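You operate a simulated robot arm through the tools that you are given. There is no shell and no other tool.

You run a simulated two-armed robot. Do the job below in one go: nothing can be reset, and whatever is moved stays where it is left.

TASK
Take the beige towel from the worktop under the green-handled cupboard and lay it out flat on the end of the table.
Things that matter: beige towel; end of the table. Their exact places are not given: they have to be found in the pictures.

Only the result counts: the job must be done as asked and must still hold three seconds after the hand-in. Knocking over, shifting, dropping, spilling or breaking anything else fails it. Flat cloth is picked up by pressing the open fingertips on it (5 to 10 N) and closing them slowly along it; thin cloth reads only 2 to 8 mm in the jaws.

THE ROBOT
Two 7-joint arms with two-finger parallel grippers on one trunk, on a base that moves. Base frame: it is fixed to the floor where the robot stands at the start and does not move with it; the origin is under the middle of the robot, x ahead of it, y to its left, z up; the surface under the hand at the start is at about z = 900. Units: mm, degrees, N and s.
The left shoulder is at the start at [20, 138, 1200], the right one opposite. With the tool pointing down near the work surface each hand reaches from about 160 to 500 mm from the robot's upright axis, wherever it stands, measured 20 degrees to its own side. Places, roughly: beige towel [500, 200, 900]; end of the table [-1100, -500, 800]. Payload 1.57 kg a hand.
Tool frame (each hand has its own): the origin (TCP) lies between the finger pads and is the grasp point; the fingertips stand 30 mm ahead of it; z points along the fingers, y is the line along which they close. The gripper opens to 80 mm. The fingers are 17 mm wide and 12 mm thick; the gripper's body (40 by 82 mm) begins 80 mm behind the TCP.
Orientation is told as [roll, pitch, yaw] about the base's x, y, z axes, in that order, counted from this pose: with the fingers straight down and closing along the base's y, the tool's x points along the base's -x, its y along +y and its z along -z.

THE INTERFACE
- The arms move only by the tool send_rows. It takes "left_motion", "right_motion" or both (then of equal length, played together; a hand with none holds still); each is a list of rows, each an object (a shift or turn left out is 0, a gripper value left out holds the last) with "linear": the shift along the tool's x, y, z in units of 30 mm (1.0 is 30 mm), a list of three; "angular": the turn, a rotation vector about the tool's x, y, z in units of 5 degrees (1.0 is 5 degrees), a list of three; "grip": the finger opening in mm, from 0 to 80. In form: [{"linear": [x, y, z], "angular": [ax, ay, az], "grip": grip}, ...]. A call has 1 to 20 rows; each row shifts and turns the commanded pose from where the row before left it, along the tool's axes as they then stand. A call with a number of a shift or a turn outside -1 to 1 is refused whole. Each row takes 0.2 s and may step no farther than 50 mm and 8.6 degrees from the row before; otherwise, or with a gripper value out of range, the whole call is refused. A pose out of reach is approached as far as the arm can. The call stops where the force on the tool passes 40 N (or 10 N more than at its start, if that is more) or the arm is blocked; 0.2 s more then pass. The fingers move at their own pace (about 45 mm/s each) and stop on an object; they squeeze with about 33 N. The grip force told is the motor's: it shows also when the fingers shut on nothing. Time passes only in rows, and 0.2 s behind the last, so rows that do not move let the fingers close. It gives the time, the measured TCP pose, the force on the tool (base axes), the opening and the grip force at its end, in the units of the frame above (readings bear some noise), with the torque about the TCP (base axes, N m) and any sound that the robot's microphone picked up, and new pictures: "views" is both (left out), scene, wrist or none (wrist: the cameras of the hands that moved).
- Cameras (640 x 400 px; columns grow to the right, rows downward): "scene" is now at [185.4, 35.4, 1109.3]; the picture's right is [0.37, -0.93, 0.00], its down [-0.27, -0.11, -0.96] and it looks along [0.89, 0.36, -0.30] (base axes); focal length 214 px, centre (320, 200). "left" rides on the left gripper at [72, 7, -122] in its tool frame; the picture's right is [-0.09, 1.00, 0.00], its down [-0.84, -0.08, -0.54] and it looks along [-0.54, -0.05, 0.84] (tool axes); focal length 238 px, centre (320, 200). "right" rides on the right gripper at [72, -7, -122] in its tool frame; the picture's right is [0.09, 1.00, 0.00], its down [-0.84, 0.08, -0.54] and it looks along [-0.54, 0.05, 0.84] (tool axes); focal length 238 px, centre (320, 200).
- lift_body(by): slides the trunk up (or, below 0, down) by that many mm; the arms and the scene camera ride with it, the base frame stays. It gives what a move gives, with no picture.
- steer(legs): drives the robot by 1 to 6 legs, each [ahead, left, turn to the left] in mm, mm and degrees, along the robot's own axes; the way and the turn of a leg run together, so that a leg with both is an arc; at most 1500 mm and 180 degrees a leg. The arms and the cameras ride along, it lands a little off, and it stops where it bumps. It gives what a move gives, and a new picture of the scene camera.
- head_to(pan, tilt): turns the head with the scene camera to pan (to the left, within 60 degrees either way) and tilt (down, from -29 to 69), counted from straight ahead of the robot. It gives what a move gives, and a new picture of the scene camera.
- measure_at(camera, pixels): there is no depth. For up to 12 entries [column, row, z] of the newest picture of that camera ("zoom" is the newest enlarged one), the place [x, y] in the base frame at which the ray of that pixel passes the height z, good to about 3 mm. It takes no simulated time.
- close_up(camera, box): a new picture of the part [left, top, right, bottom] of that camera's present view, enlarged. It takes no simulated time.
- job_done(): hands the job in; it is judged then, once.

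Leave the grippers open and the arms clear of the work at the hand-in unless told otherwise.

The tools are called as a command line: name --argument value ..., lists and objects as JSON in quotes. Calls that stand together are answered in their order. send_rows: Moves the arms, as the interface text tells. Its arguments: {"type":"object","properties":{"left_motion":{"type":"array","items":{"type":"object","properties":{"linear":{"type":"array","items":{"type":"number"}},"angular":{"type":"array","items":{"type":"number"}},"grip":{"type":"number"}}}},"right_motion":{"type":"array","items":{"type":"object","properties":{"linear":{"type":"array","items":{"type":"number"}},"angular":{"type":"array","items":{"type":"number"}},"grip":{"type":"number"}}}},"views":{"type":"string","enum":["both","scene","wrist","none"]}},"required":[]} The other tools are called the same way: lift_body (by) moves the trunk up or down; steer (legs) drives the base; head_to (pan, tilt) turns the head that bears the scene camera; measure_at (camera, pixels) gives the place at which the rays of pixels pass given heights; close_up (camera, box) takes an enlarged picture of a part of a camera's view; job_done () hands the job in.

At the start:

```text
time_s: 0.0
left_ee_pos: [296.1, 293.4, 1058.0]
left_tcp_rot: [2.5, 7.5, 0.6]
left_contact_force: [-0.4, 0.6, -0.6]
left_wrist_torque: [0.0, -0.01, 0.02]
left_opening: 80.1
left_grip_force: 0.1
right_ee_pos: [335.6, -52.6, 1090.9]
right_tcp_rot: [0.0, 6.3, -0.4]
right_contact_force: [-0.6, -0.3, -0.7]
right_wrist_torque: [-0.03, 0.01, -0.02]
right_opening: 79.9
right_grip_force: 0.0
trunk travel left (down, up): [-575.0, 665.0]
robot x, y, heading: [-2.4, 0.4, 0.1]
head pan, tilt (commanded): [22.0, 17.2]
```

scene: 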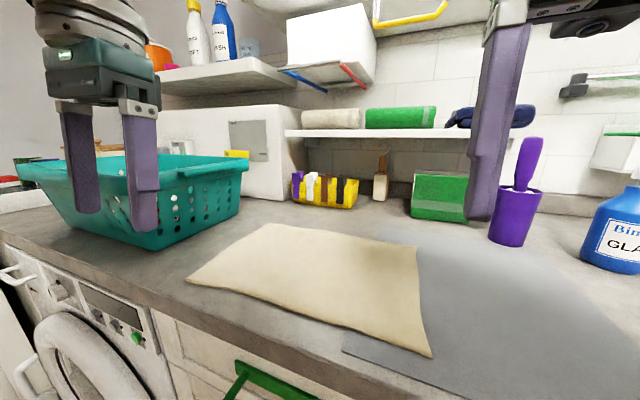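
right: 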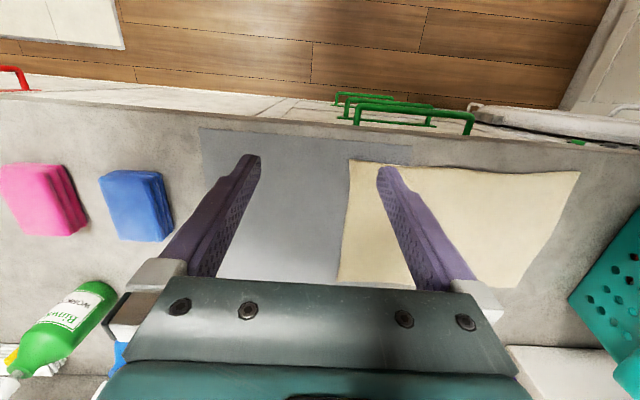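
left: 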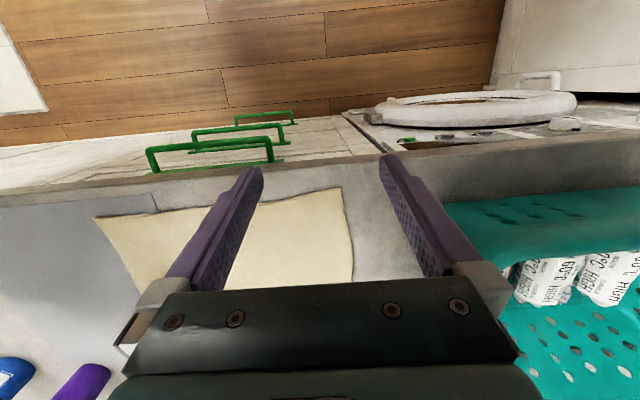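

The beige towel lies flat on the worktop, with corners near scene pixels (268,224), (418,248), (432,357) and (187,281). I'll measure these corners and also the basket and worktop edge.

measure_at --camera "scene" --pixels '[[268, 224, 900], [418, 248, 900], [432, 357, 900], [187, 281, 900], [150, 250, 900], [240, 210, 900], [343, 350, 900], [415, 220, 900], [508, 245, 900], [230, 327, 900]]'

close_up --camera "scene" --box '[160, 200, 480, 400]'

```text
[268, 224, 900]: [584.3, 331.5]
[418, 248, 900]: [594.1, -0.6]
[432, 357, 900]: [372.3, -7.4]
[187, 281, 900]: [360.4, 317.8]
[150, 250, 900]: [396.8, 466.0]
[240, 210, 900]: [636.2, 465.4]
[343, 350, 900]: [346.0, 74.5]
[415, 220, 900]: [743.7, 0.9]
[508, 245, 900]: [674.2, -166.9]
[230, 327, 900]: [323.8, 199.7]
```

```text
2.00 times, centred on (320, 300) of scene
```

zoom: 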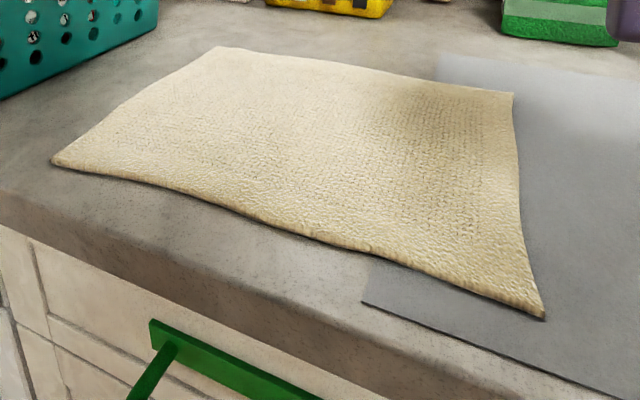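

The towel is about 225 mm deep (x 360–594) and 325 mm wide (y −7 to 332), and its right part lies on a thin grey sheet. Before moving I'll look closer at that sheet and the towel's front edge in both wrist cameras.

close_up --camera "right" --box '[180, 100, 600, 300]'

close_up --camera "left" --box '[80, 100, 500, 300]'

measure_at --camera "right" --pixels '[[350, 161, 900], [580, 172, 900], [338, 278, 900], [200, 128, 900], [412, 147, 900], [220, 280, 900], [540, 285, 900]]'

measure_at --camera "left" --pixels '[[342, 187, 900], [94, 218, 900], [353, 280, 900], [345, 115, 850], [440, 200, 900]]'

```text
1.52 times, centred on (390, 200) of right
```

zoom: 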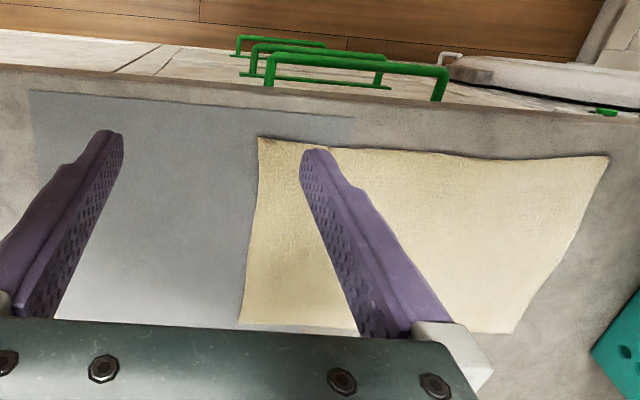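

```text
1.52 times, centred on (290, 200) of left
```

zoom: 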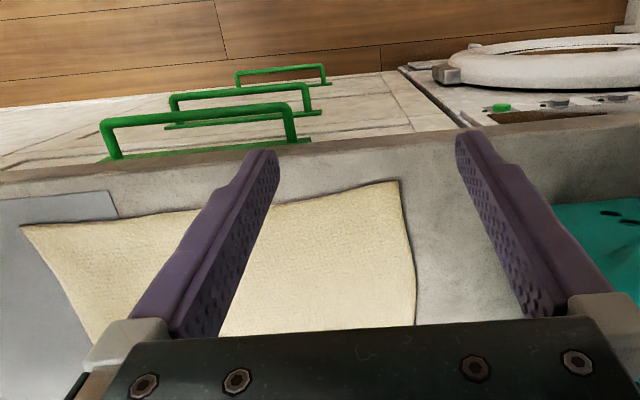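

```text
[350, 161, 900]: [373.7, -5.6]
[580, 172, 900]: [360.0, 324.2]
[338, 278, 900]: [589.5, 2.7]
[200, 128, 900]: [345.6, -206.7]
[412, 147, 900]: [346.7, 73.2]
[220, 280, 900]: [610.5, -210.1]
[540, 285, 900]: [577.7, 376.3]
```

```text
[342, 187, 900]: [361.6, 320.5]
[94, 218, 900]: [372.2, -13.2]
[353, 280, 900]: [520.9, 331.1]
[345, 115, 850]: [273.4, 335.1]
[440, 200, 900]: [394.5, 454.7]
```

The grey sheet is thin and flat and the front towel corners are confirmed: left about (361,321), right about (373,−6). I'll straighten both hands to point down, narrow the jaws to about 40 mm and hover above the front corners at z≈1000.

send_rows --left_motion '[{"angular": [0.25, -0.75, 0], "grip": 60}, {"angular": [0.25, -0.75, -0.1], "grip": 40}, {"linear": [-0.675, -0.05, 0.48]}, {"linear": [-0.675, -0.05, 0.48]}, {"linear": [-0.675, -0.05, 0.48]}, {"linear": [-0.675, -0.05, 0.48]}, {}]' --right_motion '[{"angular": [0, -0.63, 0], "grip": 60}, {"angular": [0, -0.63, 0.1], "grip": 40}, {"linear": [-0.445, 0.67, 0.757]}, {"linear": [-0.445, 0.67, 0.757]}, {"linear": [-0.445, 0.67, 0.757]}, {"linear": [-0.445, 0.67, 0.757]}, {}]'

```text
time_s: 1.6
left_ee_pos: [378.0, 288.6, 1000.5]
left_tcp_rot: [0.1, 0.1, 0.9]
left_contact_force: [0.4, 0.3, -1.0]
left_wrist_torque: [-0.03, -0.02, 0.0]
left_opening: 40.0
left_grip_force: 0.1
right_ee_pos: [390.3, 25.6, 999.9]
right_tcp_rot: [-0.1, 0.0, -0.8]
right_contact_force: [-0.5, 0.7, 0.6]
right_wrist_torque: [0.01, 0.0, 0.02]
right_opening: 40.0
right_grip_force: 0.0
trunk travel left (down, up): [-575.0, 665.0]
robot x, y, heading: [-0.1, -3.4, 0.0]
head pan, tilt (commanded): [22.0, 17.2]
```

scene: 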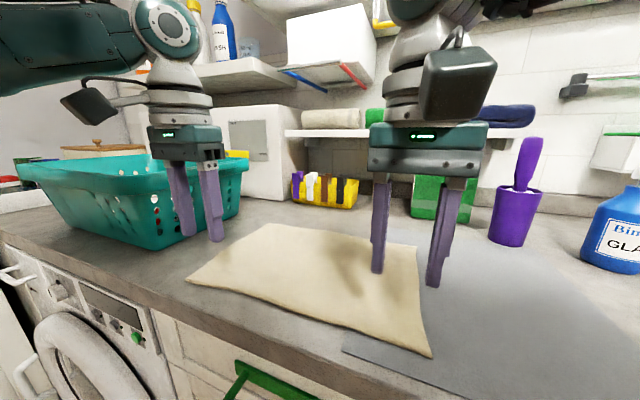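
right: 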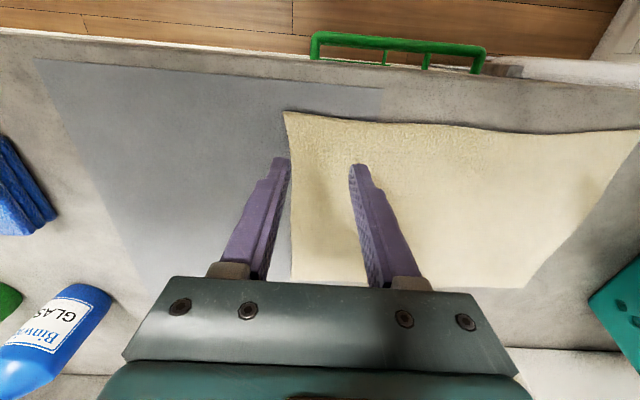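
left: 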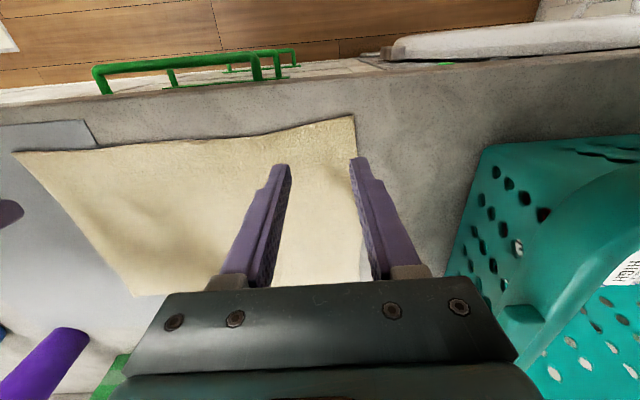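

Both hands hover well. I'll re-measure the corners (right image (284,112), left image (355,115)) from this nearer view.

measure_at --camera "right" --pixels '[[284, 112, 900], [292, 280, 900], [382, 88, 900], [400, 124, 900]]'

measure_at --camera "left" --pixels '[[355, 115, 900], [365, 280, 900], [14, 152, 900], [460, 245, 900], [200, 145, 900]]'

```text
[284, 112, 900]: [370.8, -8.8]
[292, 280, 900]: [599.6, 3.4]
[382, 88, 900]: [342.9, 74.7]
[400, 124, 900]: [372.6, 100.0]
```

```text
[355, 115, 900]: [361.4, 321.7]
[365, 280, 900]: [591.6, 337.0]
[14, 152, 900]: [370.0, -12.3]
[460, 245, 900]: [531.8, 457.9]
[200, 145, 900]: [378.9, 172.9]
```

Jaw placement is right: the outer fingers come down just inside the towel's side edges and 5–10 mm behind the front edge. I'll descend to just above the cloth (tips at about z 910).

send_rows --left_motion '[{"linear": [0, 0, 0.6]}, {"linear": [0, 0, 0.6]}, {"linear": [0, 0, 0.6]}, {"linear": [0, 0, 0.2]}, {}]' --right_motion '[{"linear": [0, 0, 0.6]}, {"linear": [0, 0, 0.6]}, {"linear": [0, 0, 0.6]}, {"linear": [0, 0, 0.2]}, {}]'

```text
time_s: 2.8
left_ee_pos: [376.7, 289.2, 940.4]
left_tcp_rot: [0.1, 0.0, 0.8]
left_contact_force: [0.2, 0.5, 0.4]
left_wrist_torque: [0.04, 0.01, 0.01]
left_opening: 39.7
left_grip_force: 0.0
right_ee_pos: [389.5, 27.0, 938.3]
right_tcp_rot: [-0.1, 0.0, -0.7]
right_contact_force: [-0.3, 0.7, 0.0]
right_wrist_torque: [-0.02, 0.02, 0.0]
right_opening: 40.0
right_grip_force: 0.1
trunk travel left (down, up): [-575.0, 665.0]
robot x, y, heading: [1.8, 2.1, 0.2]
head pan, tilt (commanded): [22.0, 17.2]
```

scene: 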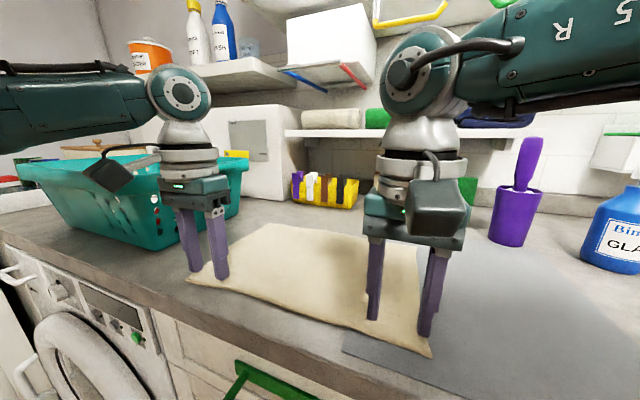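
right: 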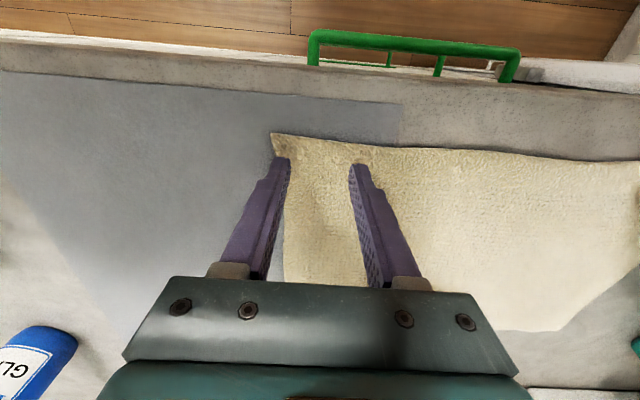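
left: 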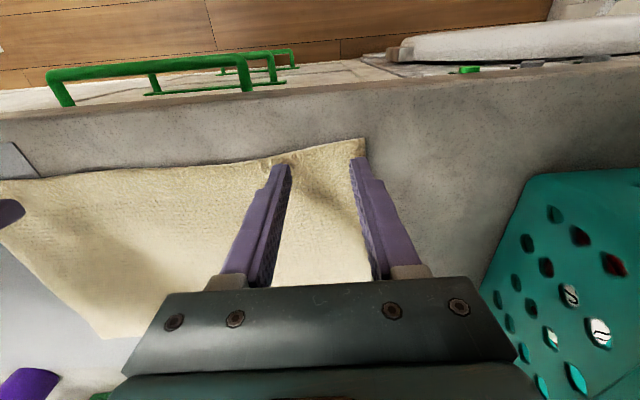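

No contact yet (forces about 0). I'll go down another ~6 mm in small steps and read the force.

send_rows --left_motion '[{"linear": [0, 0, 0.1]}, {"linear": [0, 0, 0.1]}, {}]' --right_motion '[{"linear": [0, 0, 0.07]}, {"linear": [0, 0, 0.07]}, {}]' --views "none"

```text
time_s: 3.6
left_ee_pos: [378.2, 288.7, 933.9]
left_tcp_rot: [0.1, 0.0, 0.9]
left_contact_force: [-1.0, 0.8, 1.4]
left_wrist_torque: [0.03, 0.01, -0.03]
left_opening: 40.0
left_grip_force: 0.0
right_ee_pos: [390.3, 26.8, 936.1]
right_tcp_rot: [0.0, 0.0, -0.7]
right_contact_force: [-0.5, -0.5, 0.4]
right_wrist_torque: [0.03, 0.02, -0.01]
right_opening: 40.0
right_grip_force: 0.1
trunk travel left (down, up): [-575.0, 665.0]
robot x, y, heading: [2.2, -1.5, 0.0]
head pan, tilt (commanded): [22.0, 17.2]
```

Left shows 1.4 N, which may be the first touch, and right shows none. I'll go down 2 mm more on the left and 3 mm on the right.

send_rows --left_motion '[{"linear": [0, 0, 0.035]}, {"linear": [0, 0, 0.035]}, {}]' --right_motion '[{"linear": [0, 0, 0.05]}, {"linear": [0, 0, 0.05]}, {}]' --views "none"

```text
time_s: 4.4
left_ee_pos: [378.4, 289.3, 933.8]
left_tcp_rot: [0.1, -0.1, 0.9]
left_contact_force: [-2.5, 0.2, 10.6]
left_wrist_torque: [-0.08, 0.06, -0.04]
left_opening: 39.8
left_grip_force: 0.1
right_ee_pos: [390.8, 27.9, 933.1]
right_tcp_rot: [0.0, 0.0, -0.8]
right_contact_force: [-2.3, -1.6, 9.6]
right_wrist_torque: [0.06, 0.1, 0.0]
right_opening: 39.9
right_grip_force: 0.0
trunk travel left (down, up): [-575.0, 665.0]
robot x, y, heading: [-1.7, 0.3, -0.0]
head pan, tilt (commanded): [22.0, 17.2]
```

Contact is about 10 N on both hands. I'll ease off slightly and close both jaws slowly, 4 mm per row.

send_rows --left_motion '[{"linear": [0, 0, -0.02], "grip": 37}, {"grip": 34}, {"grip": 31}, {"grip": 28}, {"grip": 25}, {"grip": 22}, {"grip": 19}, {"grip": 16}, {"grip": 13}, {"grip": 10}, {"grip": 7}, {"grip": 4}, {"grip": 0}, {"grip": 0}, {"grip": 0}]' --right_motion '[{"linear": [0, 0, -0.015], "grip": 37}, {"grip": 34}, {"grip": 31}, {"grip": 28}, {"grip": 25}, {"grip": 22}, {"grip": 19}, {"grip": 16}, {"grip": 13}, {"grip": 10}, {"grip": 7}, {"grip": 4}, {"grip": 0}, {"grip": 0}, {"grip": 0}]'

```text
time_s: 7.6
left_ee_pos: [378.7, 290.2, 934.2]
left_tcp_rot: [0.1, -0.1, 0.8]
left_contact_force: [0.9, -0.1, 3.6]
left_wrist_torque: [-0.01, -0.02, -0.03]
left_opening: 0.0
left_grip_force: 20.5
right_ee_pos: [391.4, 27.2, 932.2]
right_tcp_rot: [0.0, -0.1, -0.8]
right_contact_force: [-1.7, 3.1, 15.7]
right_wrist_torque: [0.11, 0.02, -0.03]
right_opening: 4.2
right_grip_force: 25.1
trunk travel left (down, up): [-575.0, 665.0]
robot x, y, heading: [-2.0, -0.4, 0.0]
head pan, tilt (commanded): [22.0, 17.2]
```

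scene: 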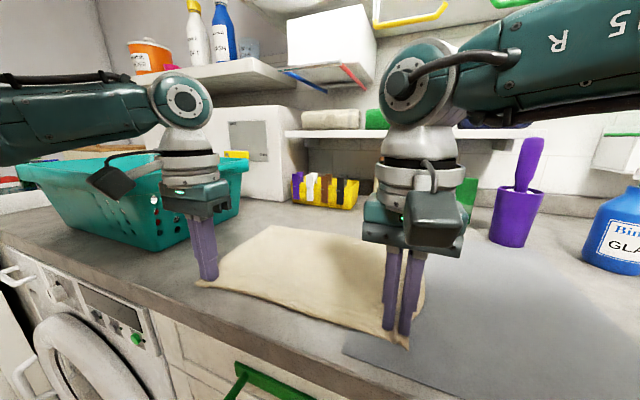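
right: 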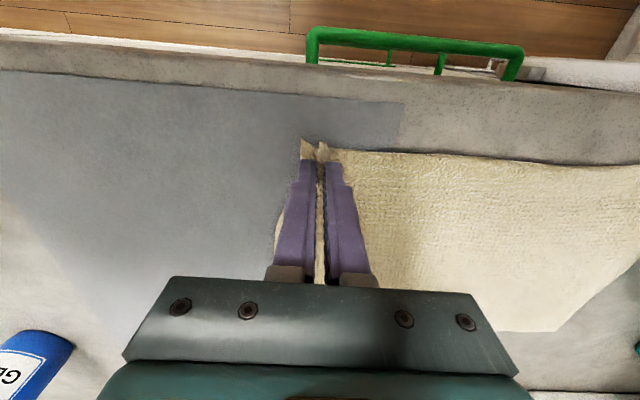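
left: 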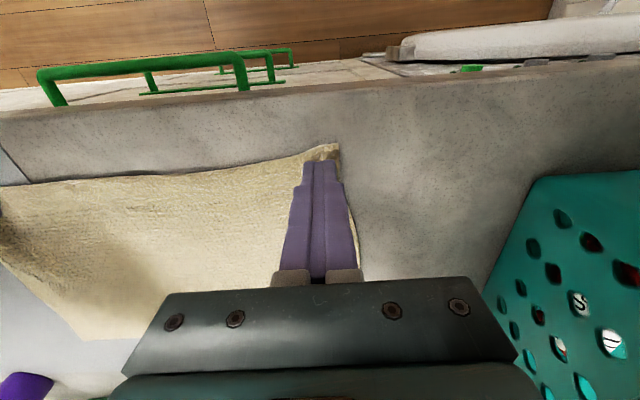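

Right jaw holds cloth (4.2 mm), but the left slipped and closed on nothing (0.0 mm). I'll keep the right hand still, raise the left a little, reopen it and look.

send_rows --left_motion '[{"linear": [0, 0, -0.5]}, {"grip": 20}, {"grip": 40}, {}, {}]' --views "wrist"

```text
time_s: 8.8
left_ee_pos: [378.9, 290.0, 949.0]
left_tcp_rot: [0.1, -0.2, 0.9]
left_contact_force: [-0.1, 0.1, 0.1]
left_wrist_torque: [0.04, 0.01, -0.01]
left_opening: 39.9
left_grip_force: 0.1
right_ee_pos: [390.9, 28.4, 934.2]
right_tcp_rot: [-0.1, -0.1, -0.7]
right_contact_force: [-1.0, 3.9, 18.6]
right_wrist_torque: [0.12, 0.0, 0.01]
right_opening: 4.6
right_grip_force: 25.2
trunk travel left (down, up): [-575.0, 665.0]
robot x, y, heading: [0.1, 2.3, 0.2]
head pan, tilt (commanded): [22.0, 17.2]
```

left: 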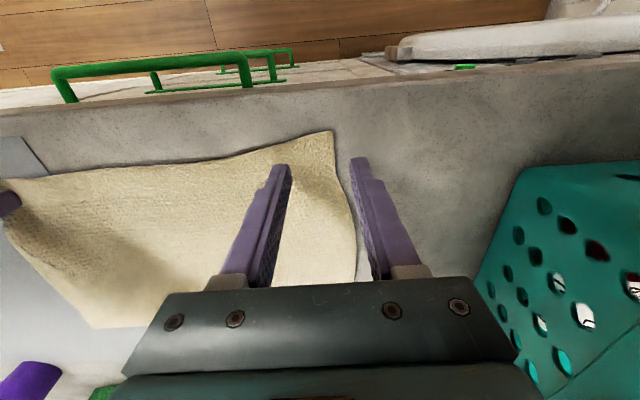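

The left front corner has shifted in to image (332,131). I'll measure it to re-aim.

measure_at --camera "left" --pixels '[[332, 131, 900], [345, 180, 900], [356, 255, 900], [270, 147, 900], [355, 160, 919], [285, 165, 919]]'

```text
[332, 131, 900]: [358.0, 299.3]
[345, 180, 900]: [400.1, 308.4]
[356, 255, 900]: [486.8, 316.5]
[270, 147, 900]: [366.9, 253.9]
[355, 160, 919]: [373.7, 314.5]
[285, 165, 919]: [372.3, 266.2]
```

Corner is now at (358,299). I'll move the left hand 24 mm to the right, so that the outer finger sits well inside the edge, and press a bit harder than before.

send_rows --left_motion '[{"linear": [-0.1, -0.8, 0]}, {"linear": [0, 0, 0.35]}, {"linear": [0, 0, 0.1]}, {}]' --views "wrist"

```text
time_s: 9.8
left_ee_pos: [380.8, 265.1, 935.6]
left_tcp_rot: [0.0, -0.1, 0.9]
left_contact_force: [-0.6, 0.8, 1.1]
left_wrist_torque: [0.01, -0.02, 0.02]
left_opening: 40.2
left_grip_force: 0.2
right_ee_pos: [391.5, 26.6, 933.2]
right_tcp_rot: [0.0, -0.1, -0.9]
right_contact_force: [-0.2, 3.8, 18.8]
right_wrist_torque: [0.08, 0.0, -0.04]
right_opening: 4.5
right_grip_force: 24.9
trunk travel left (down, up): [-575.0, 665.0]
robot x, y, heading: [1.6, -1.9, -0.1]
head pan, tilt (commanded): [22.0, 17.2]
```

left: 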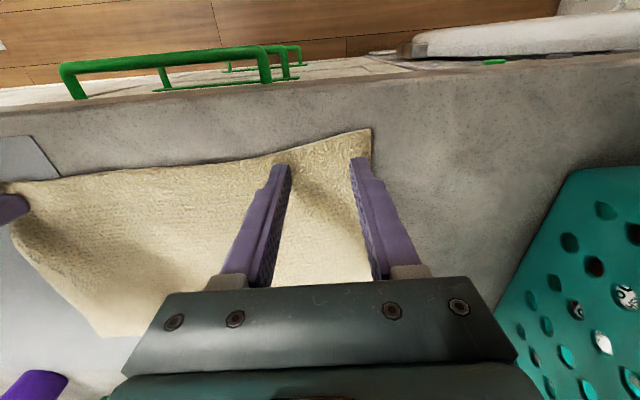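

Both left fingers are over the cloth. I'll press down about 3 mm.

send_rows --left_motion '[{"linear": [0, 0, 0.05]}, {"linear": [0, 0, 0.06]}, {}]' --views "none"

```text
time_s: 10.6
left_ee_pos: [382.1, 265.3, 933.3]
left_tcp_rot: [0.1, -0.2, 0.9]
left_contact_force: [-5.2, -0.8, 18.8]
left_wrist_torque: [-0.05, 0.13, -0.01]
left_opening: 39.7
left_grip_force: 0.1
right_ee_pos: [391.5, 27.1, 934.3]
right_tcp_rot: [0.0, -0.2, -0.8]
right_contact_force: [-1.5, 0.5, 16.1]
right_wrist_torque: [0.01, 0.0, -0.04]
right_opening: 4.4
right_grip_force: 25.1
trunk travel left (down, up): [-575.0, 665.0]
robot x, y, heading: [1.5, 3.1, 0.1]
head pan, tilt (commanded): [22.0, 17.2]
```

The force is 18.8 N, a bit much. I'll ease off about 1.4 mm and close slowly.

send_rows --left_motion '[{"linear": [0, 0, -0.045]}, {"grip": 37}, {"grip": 34}, {"grip": 31}, {"grip": 28}, {"grip": 25}, {"grip": 22}, {"grip": 19}]' --views "wrist"

```text
time_s: 12.4
left_ee_pos: [381.7, 265.2, 933.1]
left_tcp_rot: [0.1, -0.2, 0.9]
left_contact_force: [0.1, -2.3, 12.5]
left_wrist_torque: [-0.04, -0.03, 0.01]
left_opening: 19.8
left_grip_force: 0.2
right_ee_pos: [392.5, 26.9, 934.4]
right_tcp_rot: [-0.1, -0.2, -0.6]
right_contact_force: [-3.0, 2.9, 16.9]
right_wrist_torque: [0.08, 0.09, -0.01]
right_opening: 4.6
right_grip_force: 25.0
trunk travel left (down, up): [-575.0, 665.0]
robot x, y, heading: [3.4, 3.1, 0.1]
head pan, tilt (commanded): [22.0, 17.2]
```

left: 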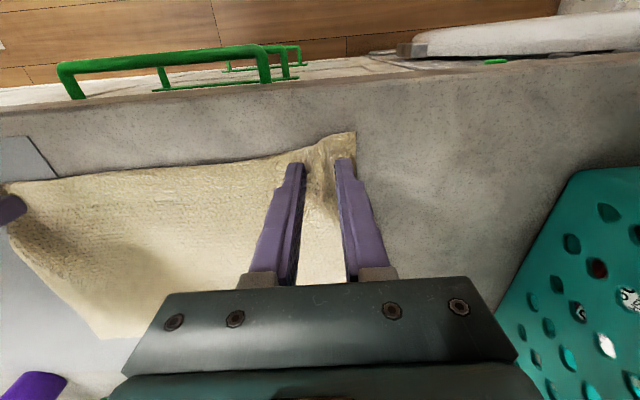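

A fold is forming between the left fingers and the press is still 12.5 N. I'll keep closing.

send_rows --left_motion '[{"grip": 16}, {"grip": 13}, {"grip": 10}, {"grip": 7}, {"grip": 4}, {"grip": 0}, {"grip": 0}, {"grip": 0}]' --views "wrist"

```text
time_s: 14.2
left_ee_pos: [382.3, 264.9, 932.8]
left_tcp_rot: [0.0, -0.2, 0.9]
left_contact_force: [0.9, -8.3, 13.1]
left_wrist_torque: [-0.28, -0.02, -0.04]
left_opening: 4.8
left_grip_force: 24.7
right_ee_pos: [391.1, 26.6, 933.4]
right_tcp_rot: [0.0, -0.1, -0.7]
right_contact_force: [-2.5, 6.5, 14.4]
right_wrist_torque: [0.23, 0.04, -0.02]
right_opening: 4.5
right_grip_force: 25.1
trunk travel left (down, up): [-575.0, 665.0]
robot x, y, heading: [-0.9, 4.6, -0.1]
head pan, tilt (commanded): [22.0, 17.2]
```

left: 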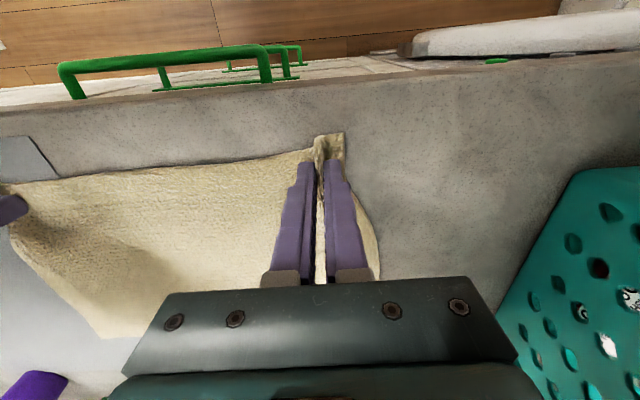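

Both jaws now hold cloth (4.8 and 4.5 mm). I'll lift both hands together, slowly at first.

send_rows --left_motion '[{"linear": [0, 0, -0.3]}, {"linear": [0, 0, -0.3]}, {"linear": [0, 0, -0.5]}, {"linear": [0, 0, -0.5]}, {"linear": [0, 0, -0.5]}, {}]' --right_motion '[{"linear": [0, 0, -0.3]}, {"linear": [0, 0, -0.3]}, {"linear": [0, 0, -0.5]}, {"linear": [0, 0, -0.5]}, {"linear": [0, 0, -0.5]}, {}]'

```text
time_s: 15.6
left_ee_pos: [380.6, 265.6, 996.1]
left_tcp_rot: [0.0, 0.0, 0.8]
left_contact_force: [1.1, -9.2, -0.7]
left_wrist_torque: [-0.31, 0.0, -0.05]
left_opening: 4.6
left_grip_force: 24.4
right_ee_pos: [389.4, 27.0, 996.2]
right_tcp_rot: [0.1, 0.0, -0.9]
right_contact_force: [-0.7, 10.0, -0.9]
right_wrist_torque: [0.32, 0.01, 0.02]
right_opening: 4.5
right_grip_force: 25.0
trunk travel left (down, up): [-575.0, 665.0]
robot x, y, heading: [-1.1, 2.4, -0.0]
head pan, tilt (commanded): [22.0, 17.2]
```

scene: 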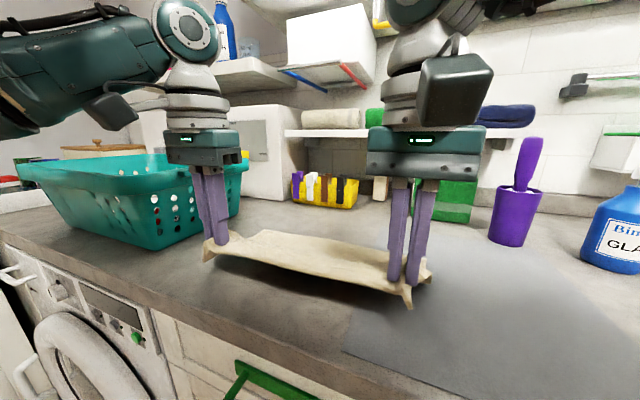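
right: 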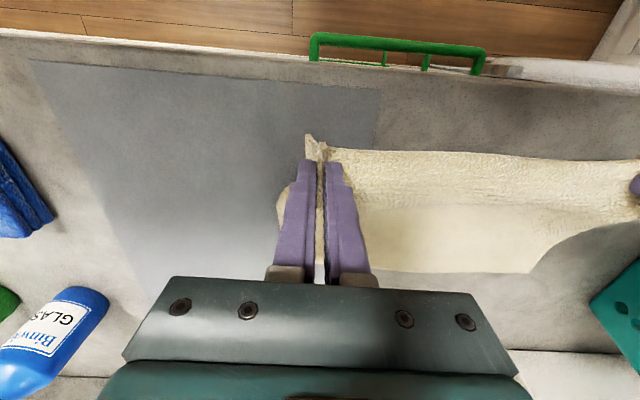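
left: 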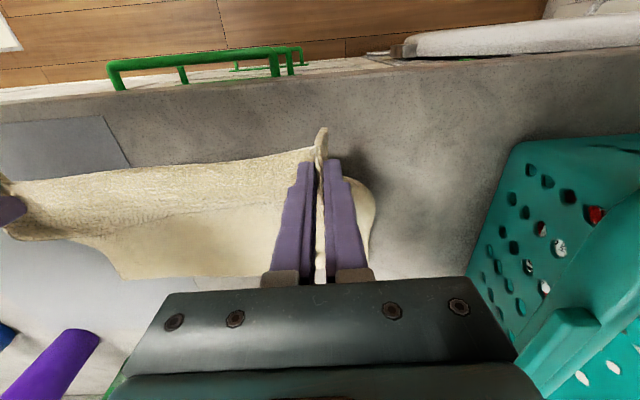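

The towel is lifting cleanly and the grey sheet has not moved. I'll raise the trunk so that the hanging towel clears the worktop.

lift_body --by 120

head_to --pan 22 --tilt 25

```text
time_s: 17.1
left_ee_pos: [380.4, 263.9, 1113.9]
left_tcp_rot: [0.1, 0.0, 0.9]
left_contact_force: [0.2, -8.6, -0.1]
left_wrist_torque: [-0.31, -0.03, -0.05]
left_opening: 4.7
left_grip_force: 25.4
right_ee_pos: [389.4, 26.3, 1116.5]
right_tcp_rot: [0.0, 0.0, -0.8]
right_contact_force: [-0.7, 9.2, -0.4]
right_wrist_torque: [0.29, 0.02, 0.02]
right_opening: 4.4
right_grip_force: 25.8
trunk travel left (down, up): [-695.0, 545.0]
robot x, y, heading: [0.5, -0.9, 0.1]
head pan, tilt (commanded): [22.0, 17.2]
```

```text
time_s: 17.8
left_ee_pos: [380.1, 265.9, 1114.4]
left_tcp_rot: [0.0, 0.1, 0.9]
left_contact_force: [0.1, -9.4, 0.5]
left_wrist_torque: [-0.29, 0.0, -0.03]
left_opening: 4.8
left_grip_force: 25.1
right_ee_pos: [389.7, 27.4, 1116.5]
right_tcp_rot: [0.1, 0.1, -0.7]
right_contact_force: [-0.1, 9.2, -0.2]
right_wrist_torque: [0.26, 0.01, 0.07]
right_opening: 4.7
right_grip_force: 25.5
trunk travel left (down, up): [-695.0, 545.0]
robot x, y, heading: [-0.0, -5.1, -0.3]
head pan, tilt (commanded): [22.0, 25.0]
```

scene: 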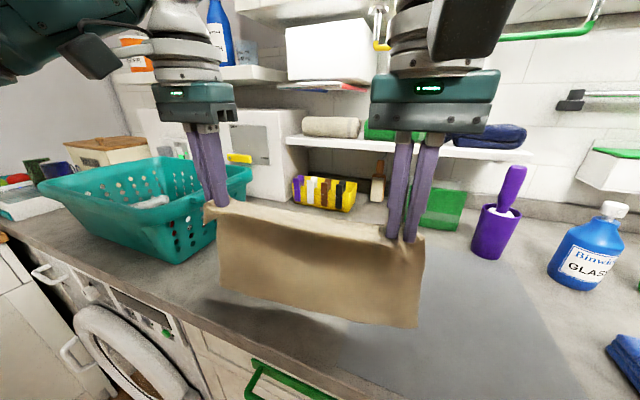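

The towel hangs straight from both hands. I'll raise a further 90 mm to clear the worktop fully.

lift_body --by 90

head_to --pan 0 --tilt 30

```text
time_s: 19.0
left_ee_pos: [380.1, 265.7, 1204.8]
left_tcp_rot: [0.1, 0.0, 0.9]
left_contact_force: [0.2, -9.3, 0.3]
left_wrist_torque: [-0.28, -0.02, -0.06]
left_opening: 4.5
left_grip_force: 24.6
right_ee_pos: [390.4, 26.7, 1205.9]
right_tcp_rot: [0.0, 0.0, -0.6]
right_contact_force: [-1.0, 10.5, -0.6]
right_wrist_torque: [0.29, 0.03, 0.06]
right_opening: 4.4
right_grip_force: 25.3
trunk travel left (down, up): [-785.0, 455.0]
robot x, y, heading: [-0.3, -3.3, -0.2]
head pan, tilt (commanded): [22.0, 25.0]
```

```text
time_s: 19.9
left_ee_pos: [380.0, 265.9, 1205.5]
left_tcp_rot: [0.1, 0.1, 0.9]
left_contact_force: [0.8, -8.7, -0.1]
left_wrist_torque: [-0.28, 0.03, -0.02]
left_opening: 4.5
left_grip_force: 25.0
right_ee_pos: [389.8, 26.8, 1206.0]
right_tcp_rot: [0.0, -0.1, -0.7]
right_contact_force: [0.2, 9.8, 0.2]
right_wrist_torque: [0.29, 0.02, 0.07]
right_opening: 4.6
right_grip_force: 24.5
trunk travel left (down, up): [-785.0, 455.0]
robot x, y, heading: [-0.5, 2.2, -0.3]
head pan, tilt (commanded): [0.0, 30.0]
```

scene: 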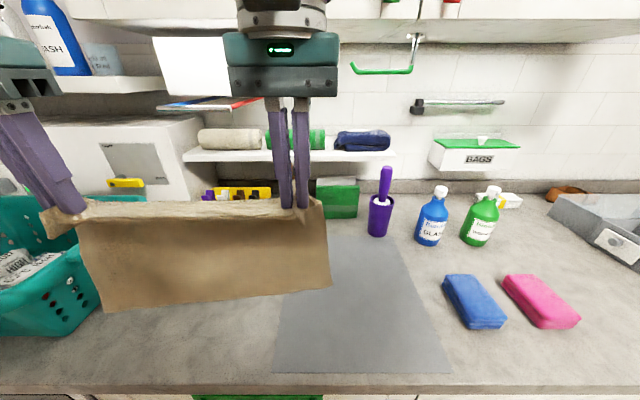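

The towel is fully clear of the worktop. I'll centre it in front of the robot by moving both hands about 146 mm to the right.

send_rows --left_motion '[{"linear": [0, -0.7, 0]}, {"linear": [0, -0.7, 0]}, {"linear": [0, -0.7, 0]}, {"linear": [0, -0.7, 0]}, {"linear": [0, -0.7, 0]}, {"linear": [0, -0.7, 0]}, {"linear": [0, -0.67, 0]}, {}]' --right_motion '[{"linear": [0, -0.7, 0]}, {"linear": [0, -0.7, 0]}, {"linear": [0, -0.7, 0]}, {"linear": [0, -0.7, 0]}, {"linear": [0, -0.7, 0]}, {"linear": [0, -0.7, 0]}, {"linear": [0, -0.67, 0]}, {}]' --views "scene"

```text
time_s: 21.7
left_ee_pos: [383.3, 119.6, 1205.6]
left_tcp_rot: [0.1, 0.1, 0.9]
left_contact_force: [-0.9, -10.0, -0.1]
left_wrist_torque: [-0.27, 0.0, -0.05]
left_opening: 4.5
left_grip_force: 25.0
right_ee_pos: [387.2, -119.7, 1205.6]
right_tcp_rot: [0.0, 0.1, -0.8]
right_contact_force: [0.3, 9.1, 0.1]
right_wrist_torque: [0.3, 0.01, 0.05]
right_opening: 4.3
right_grip_force: 24.7
trunk travel left (down, up): [-785.0, 455.0]
robot x, y, heading: [2.5, 0.1, 0.1]
head pan, tilt (commanded): [0.0, 30.0]
```

scene: 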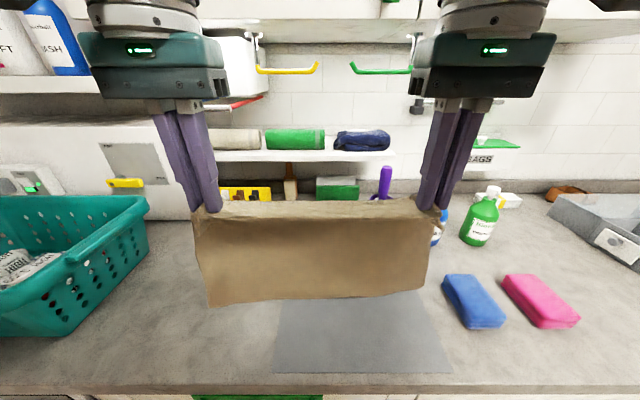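

The towel is centred between the hands. I'll back the robot straight off from the worktop by 300 mm and then look around for the table.

steer --legs '[[-300, 0, 0]]'

head_to --pan -60 --tilt 20

head_to --pan 60 --tilt 20

```text
time_s: 23.8
left_ee_pos: [82.9, 119.9, 1206.4]
left_tcp_rot: [0.1, 0.1, 0.9]
left_contact_force: [0.5, -10.0, -0.7]
left_wrist_torque: [-0.31, 0.0, -0.08]
left_opening: 4.5
left_grip_force: 25.1
right_ee_pos: [86.9, -118.7, 1206.5]
right_tcp_rot: [0.1, 0.0, -0.7]
right_contact_force: [0.4, 10.0, -0.2]
right_wrist_torque: [0.3, 0.01, 0.05]
right_opening: 4.6
right_grip_force: 25.0
trunk travel left (down, up): [-785.0, 455.0]
robot x, y, heading: [-300.0, 1.7, -0.0]
head pan, tilt (commanded): [0.0, 30.0]
```

scene: 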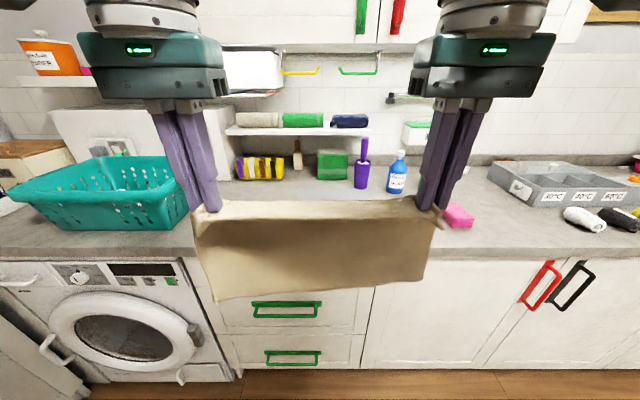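

```text
time_s: 25.1
left_ee_pos: [83.3, 119.4, 1206.3]
left_tcp_rot: [0.1, 0.0, 0.9]
left_contact_force: [1.0, -8.9, 0.3]
left_wrist_torque: [-0.27, -0.01, -0.08]
left_opening: 4.5
left_grip_force: 25.2
right_ee_pos: [87.2, -119.0, 1206.8]
right_tcp_rot: [0.0, 0.0, -0.6]
right_contact_force: [0.2, 8.3, -0.5]
right_wrist_torque: [0.26, 0.02, 0.07]
right_opening: 4.6
right_grip_force: 24.4
trunk travel left (down, up): [-785.0, 455.0]
robot x, y, heading: [-298.9, -2.0, -0.1]
head pan, tilt (commanded): [-60.0, 20.0]
```

scene: 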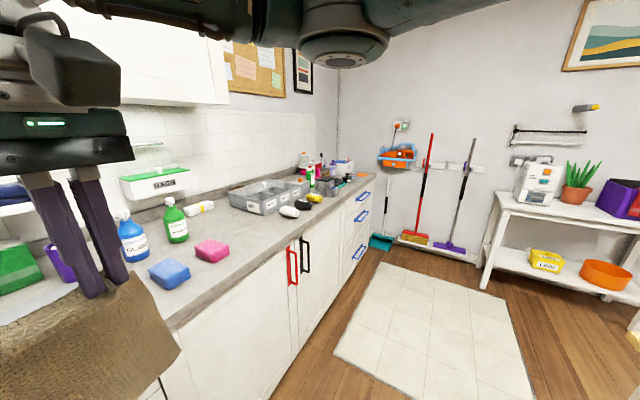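

```text
time_s: 27.1
left_ee_pos: [83.7, 120.3, 1205.3]
left_tcp_rot: [0.0, 0.0, 0.8]
left_contact_force: [-0.2, -9.5, -0.4]
left_wrist_torque: [-0.31, -0.04, -0.05]
left_opening: 4.2
left_grip_force: 24.5
right_ee_pos: [89.4, -119.0, 1205.2]
right_tcp_rot: [0.0, 0.1, -0.7]
right_contact_force: [-1.2, 9.7, -0.4]
right_wrist_torque: [0.28, 0.03, 0.03]
right_opening: 4.5
right_grip_force: 25.4
trunk travel left (down, up): [-785.0, 455.0]
robot x, y, heading: [-299.6, 0.4, -0.1]
head pan, tilt (commanded): [60.0, 20.0]
```

scene: 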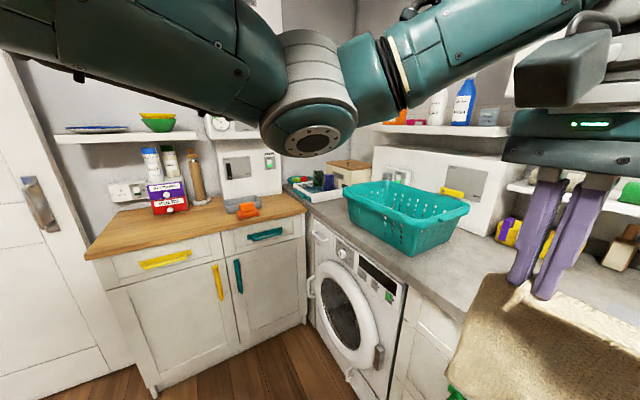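

I see a bench at the far right and a counter on the left; the table must be behind. I'll turn right on the spot by 60 degrees and look further right.

head_to --pan -60 --tilt 25

steer --legs '[[0, 0, -60]]'

```text
time_s: 29.1
left_ee_pos: [84.6, 119.8, 1204.6]
left_tcp_rot: [0.0, 0.1, 1.0]
left_contact_force: [0.9, -9.3, -0.6]
left_wrist_torque: [-0.32, 0.01, -0.04]
left_opening: 4.4
left_grip_force: 25.4
right_ee_pos: [87.7, -119.2, 1205.6]
right_tcp_rot: [0.0, 0.0, -0.7]
right_contact_force: [-1.6, 9.5, -0.9]
right_wrist_torque: [0.28, 0.02, 0.07]
right_opening: 4.7
right_grip_force: 25.0
trunk travel left (down, up): [-785.0, 455.0]
robot x, y, heading: [-301.4, -3.5, -0.2]
head pan, tilt (commanded): [-60.0, 25.0]
```

scene: 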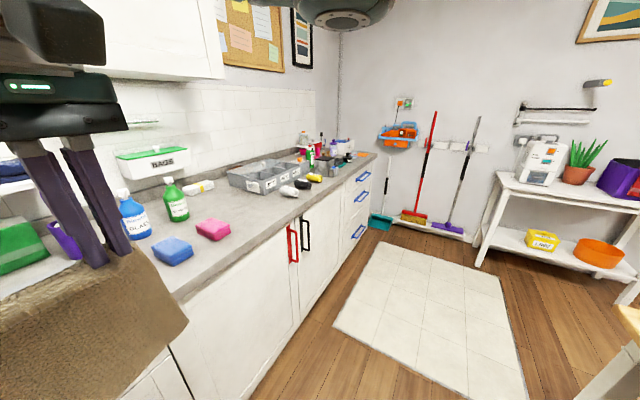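

```text
time_s: 32.1
left_ee_pos: [0.4, -269.5, 1205.0]
left_tcp_rot: [0.0, 0.0, -58.3]
left_contact_force: [-8.2, -5.8, -0.7]
left_wrist_torque: [-0.17, 0.23, 0.01]
left_opening: 4.5
left_grip_force: 25.1
right_ee_pos: [-203.5, -393.6, 1206.2]
right_tcp_rot: [0.1, -0.1, -60.1]
right_contact_force: [8.0, 5.3, -0.7]
right_wrist_torque: [0.2, -0.23, 0.17]
right_opening: 4.3
right_grip_force: 24.7
trunk travel left (down, up): [-785.0, 455.0]
robot x, y, heading: [-296.9, -0.6, -59.5]
head pan, tilt (commanded): [-60.0, 25.0]
```

scene: 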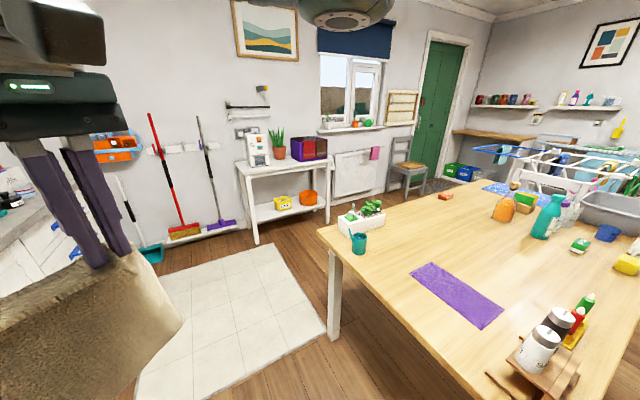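

The wooden table is in view, with a purple cloth, planter and pots on it. I'll measure some table points at z=800 and then turn further to see all of it.

measure_at --camera "scene" --pixels '[[318, 232, 800], [411, 270, 800], [440, 262, 800], [504, 308, 800], [478, 329, 800], [475, 385, 800], [520, 190, 800], [358, 253, 800], [640, 300, 800], [445, 200, 800]]'

steer --legs '[[0, 0, -60]]'

```text
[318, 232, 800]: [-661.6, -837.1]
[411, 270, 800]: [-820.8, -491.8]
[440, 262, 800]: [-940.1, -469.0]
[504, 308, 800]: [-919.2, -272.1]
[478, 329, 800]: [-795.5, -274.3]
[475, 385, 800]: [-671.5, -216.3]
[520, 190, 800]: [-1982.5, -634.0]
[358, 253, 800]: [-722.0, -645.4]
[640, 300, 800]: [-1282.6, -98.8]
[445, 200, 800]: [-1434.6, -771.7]
```

```text
time_s: 35.1
left_ee_pos: [-379.5, -392.9, 1205.0]
left_tcp_rot: [0.0, -0.1, -118.0]
left_contact_force: [-8.3, 3.4, -0.1]
left_wrist_torque: [0.1, 0.27, 0.06]
left_opening: 4.4
left_grip_force: 24.9
right_ee_pos: [-591.0, -280.7, 1205.3]
right_tcp_rot: [0.0, -0.1, -119.7]
right_contact_force: [8.5, -4.0, -1.2]
right_wrist_torque: [-0.14, -0.28, 0.15]
right_opening: 4.4
right_grip_force: 25.3
trunk travel left (down, up): [-785.0, 455.0]
robot x, y, heading: [-298.5, 1.9, -118.8]
head pan, tilt (commanded): [-60.0, 25.0]
```

scene: 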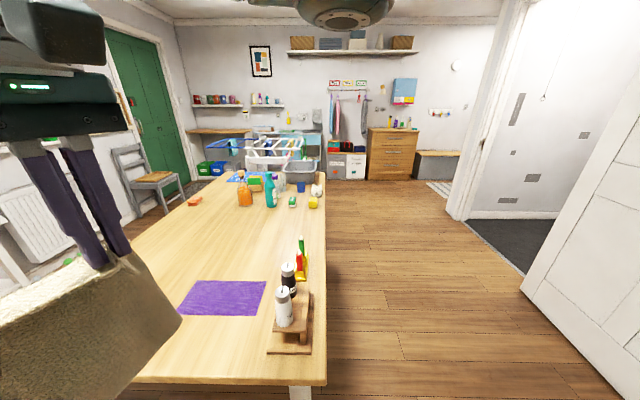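

The table runs away from me, and its near end faces the robot. I'll measure its edges and the things on it at z=800.

measure_at --camera "scene" --pixels '[[327, 385, 800], [135, 383, 800], [178, 314, 800], [194, 281, 800], [266, 281, 800], [258, 315, 800], [268, 354, 800], [313, 352, 800], [314, 293, 800], [245, 205, 800], [325, 200, 800], [195, 205, 800]]'

close_up --camera "scene" --box '[120, 120, 380, 400]'

```text
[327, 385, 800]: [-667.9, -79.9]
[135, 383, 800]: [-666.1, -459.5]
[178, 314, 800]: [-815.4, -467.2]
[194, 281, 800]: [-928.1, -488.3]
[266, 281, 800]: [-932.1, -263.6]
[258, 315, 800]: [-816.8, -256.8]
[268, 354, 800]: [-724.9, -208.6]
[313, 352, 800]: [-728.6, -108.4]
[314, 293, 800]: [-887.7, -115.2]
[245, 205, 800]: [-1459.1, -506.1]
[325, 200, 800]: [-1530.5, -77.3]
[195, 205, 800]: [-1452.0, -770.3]
```

```text
1.43 times, centred on (250, 260) of scene
```

zoom: 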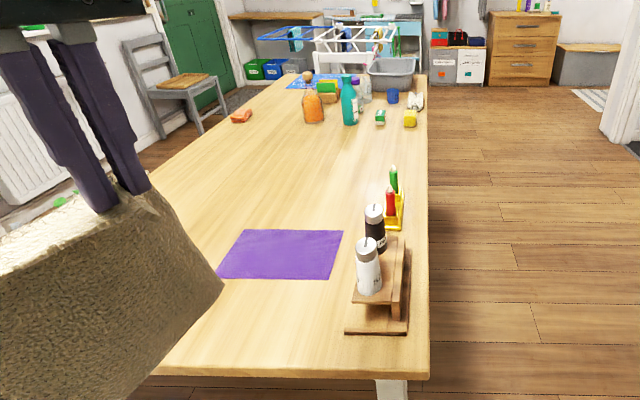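

The near end of the table (edge at x≈−667, right edge y≈−80) holds a purple mat, a spice stand and a planter, with bare wood beyond the mat around x −950…−1430. To learn how close the base can get I'll tilt the head down to see the robot's own base.

head_to --pan -60 --tilt 69

head_to --pan 50 --tilt 69

```text
time_s: 36.2
left_ee_pos: [-381.4, -391.7, 1205.5]
left_tcp_rot: [0.1, -0.1, -118.2]
left_contact_force: [-6.9, 3.9, -0.1]
left_wrist_torque: [0.1, 0.23, 0.06]
left_opening: 4.3
left_grip_force: 25.0
right_ee_pos: [-590.5, -281.5, 1205.9]
right_tcp_rot: [0.1, 0.0, -119.7]
right_contact_force: [8.2, -4.6, -0.2]
right_wrist_torque: [-0.09, -0.25, 0.18]
right_opening: 4.4
right_grip_force: 24.6
trunk travel left (down, up): [-785.0, 455.0]
robot x, y, heading: [-294.8, -4.2, -119.2]
head pan, tilt (commanded): [-60.0, 68.8]
```

scene: 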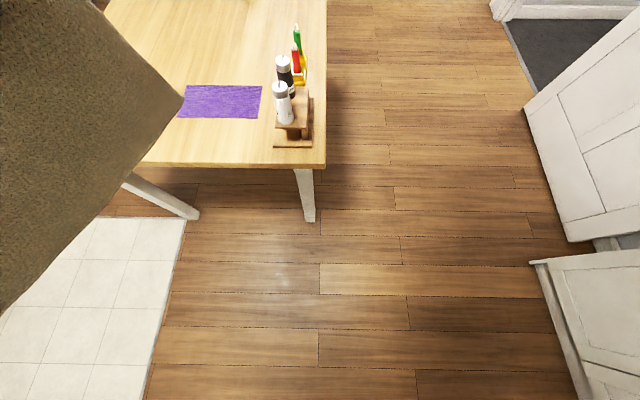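

```text
time_s: 38.1
left_ee_pos: [-380.8, -393.2, 1206.1]
left_tcp_rot: [0.0, -0.1, -118.2]
left_contact_force: [-7.6, 3.6, -0.1]
left_wrist_torque: [0.12, 0.24, 0.08]
left_opening: 4.4
left_grip_force: 25.0
right_ee_pos: [-591.6, -281.3, 1205.9]
right_tcp_rot: [0.0, -0.1, -119.7]
right_contact_force: [7.8, -3.7, 0.0]
right_wrist_torque: [-0.16, -0.23, 0.18]
right_opening: 4.5
right_grip_force: 24.5
trunk travel left (down, up): [-785.0, 455.0]
robot x, y, heading: [-299.5, 2.7, -119.2]
head pan, tilt (commanded): [50.0, 68.8]
```

scene: 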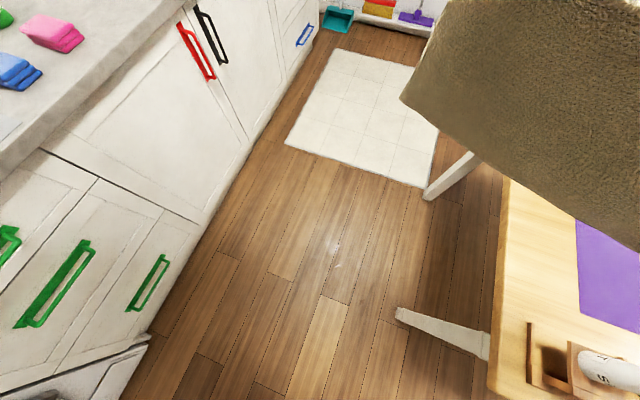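

No base is visible below. I'll check where on the floor the bottom pixels of this view lie relative to the robot axis (about (−299, 2)).

measure_at --camera "scene" --pixels '[[320, 395, 0], [320, 300, 0], [200, 395, 0], [400, 318, 0], [430, 195, 0], [488, 390, 800], [505, 185, 800]]'

close_up --camera "scene" --box '[120, 150, 520, 400]'

```text
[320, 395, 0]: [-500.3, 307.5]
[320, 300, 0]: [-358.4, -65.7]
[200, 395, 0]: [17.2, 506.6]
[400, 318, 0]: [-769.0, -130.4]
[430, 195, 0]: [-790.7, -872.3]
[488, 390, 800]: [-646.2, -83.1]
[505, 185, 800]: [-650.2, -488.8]
```

```text
1.60 times, centred on (320, 275) of scene
```

zoom: 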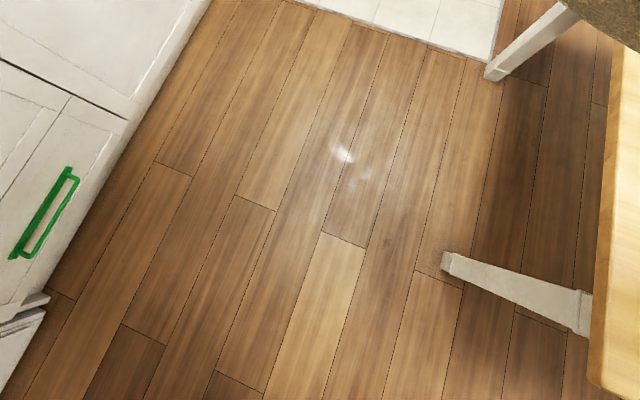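

The base isn't rendered, so I can't see its outline. Next I need the true table height: I'll view the mat and stand corners from two trunk heights and compare.

head_to --pan -60 --tilt 45

close_up --camera "scene" --box '[100, 80, 420, 280]'

```text
time_s: 40.0
left_ee_pos: [-381.5, -392.1, 1205.3]
left_tcp_rot: [0.0, -0.1, -118.1]
left_contact_force: [-8.1, 4.1, -0.5]
left_wrist_torque: [0.1, 0.25, 0.08]
left_opening: 4.5
left_grip_force: 24.6
right_ee_pos: [-591.1, -281.7, 1205.4]
right_tcp_rot: [0.1, 0.0, -119.7]
right_contact_force: [7.1, -3.2, -0.2]
right_wrist_torque: [-0.11, -0.21, 0.19]
right_opening: 4.4
right_grip_force: 24.9
trunk travel left (down, up): [-785.0, 455.0]
robot x, y, heading: [-300.8, -2.8, -119.4]
head pan, tilt (commanded): [-60.0, 45.0]
```

scene: 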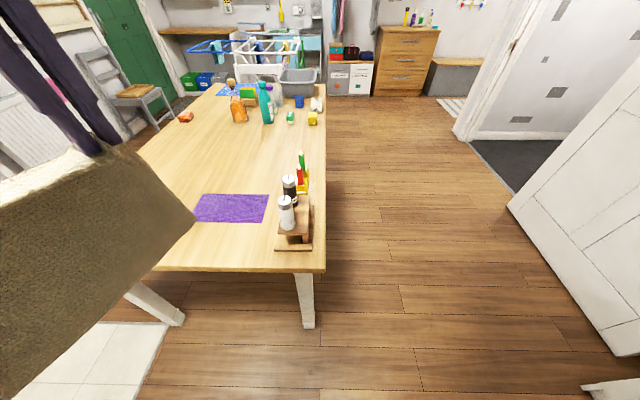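

```text
2.00 times, centred on (260, 180) of scene
```

zoom: 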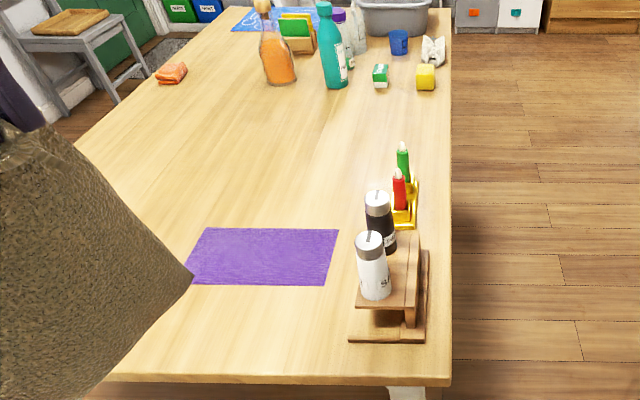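

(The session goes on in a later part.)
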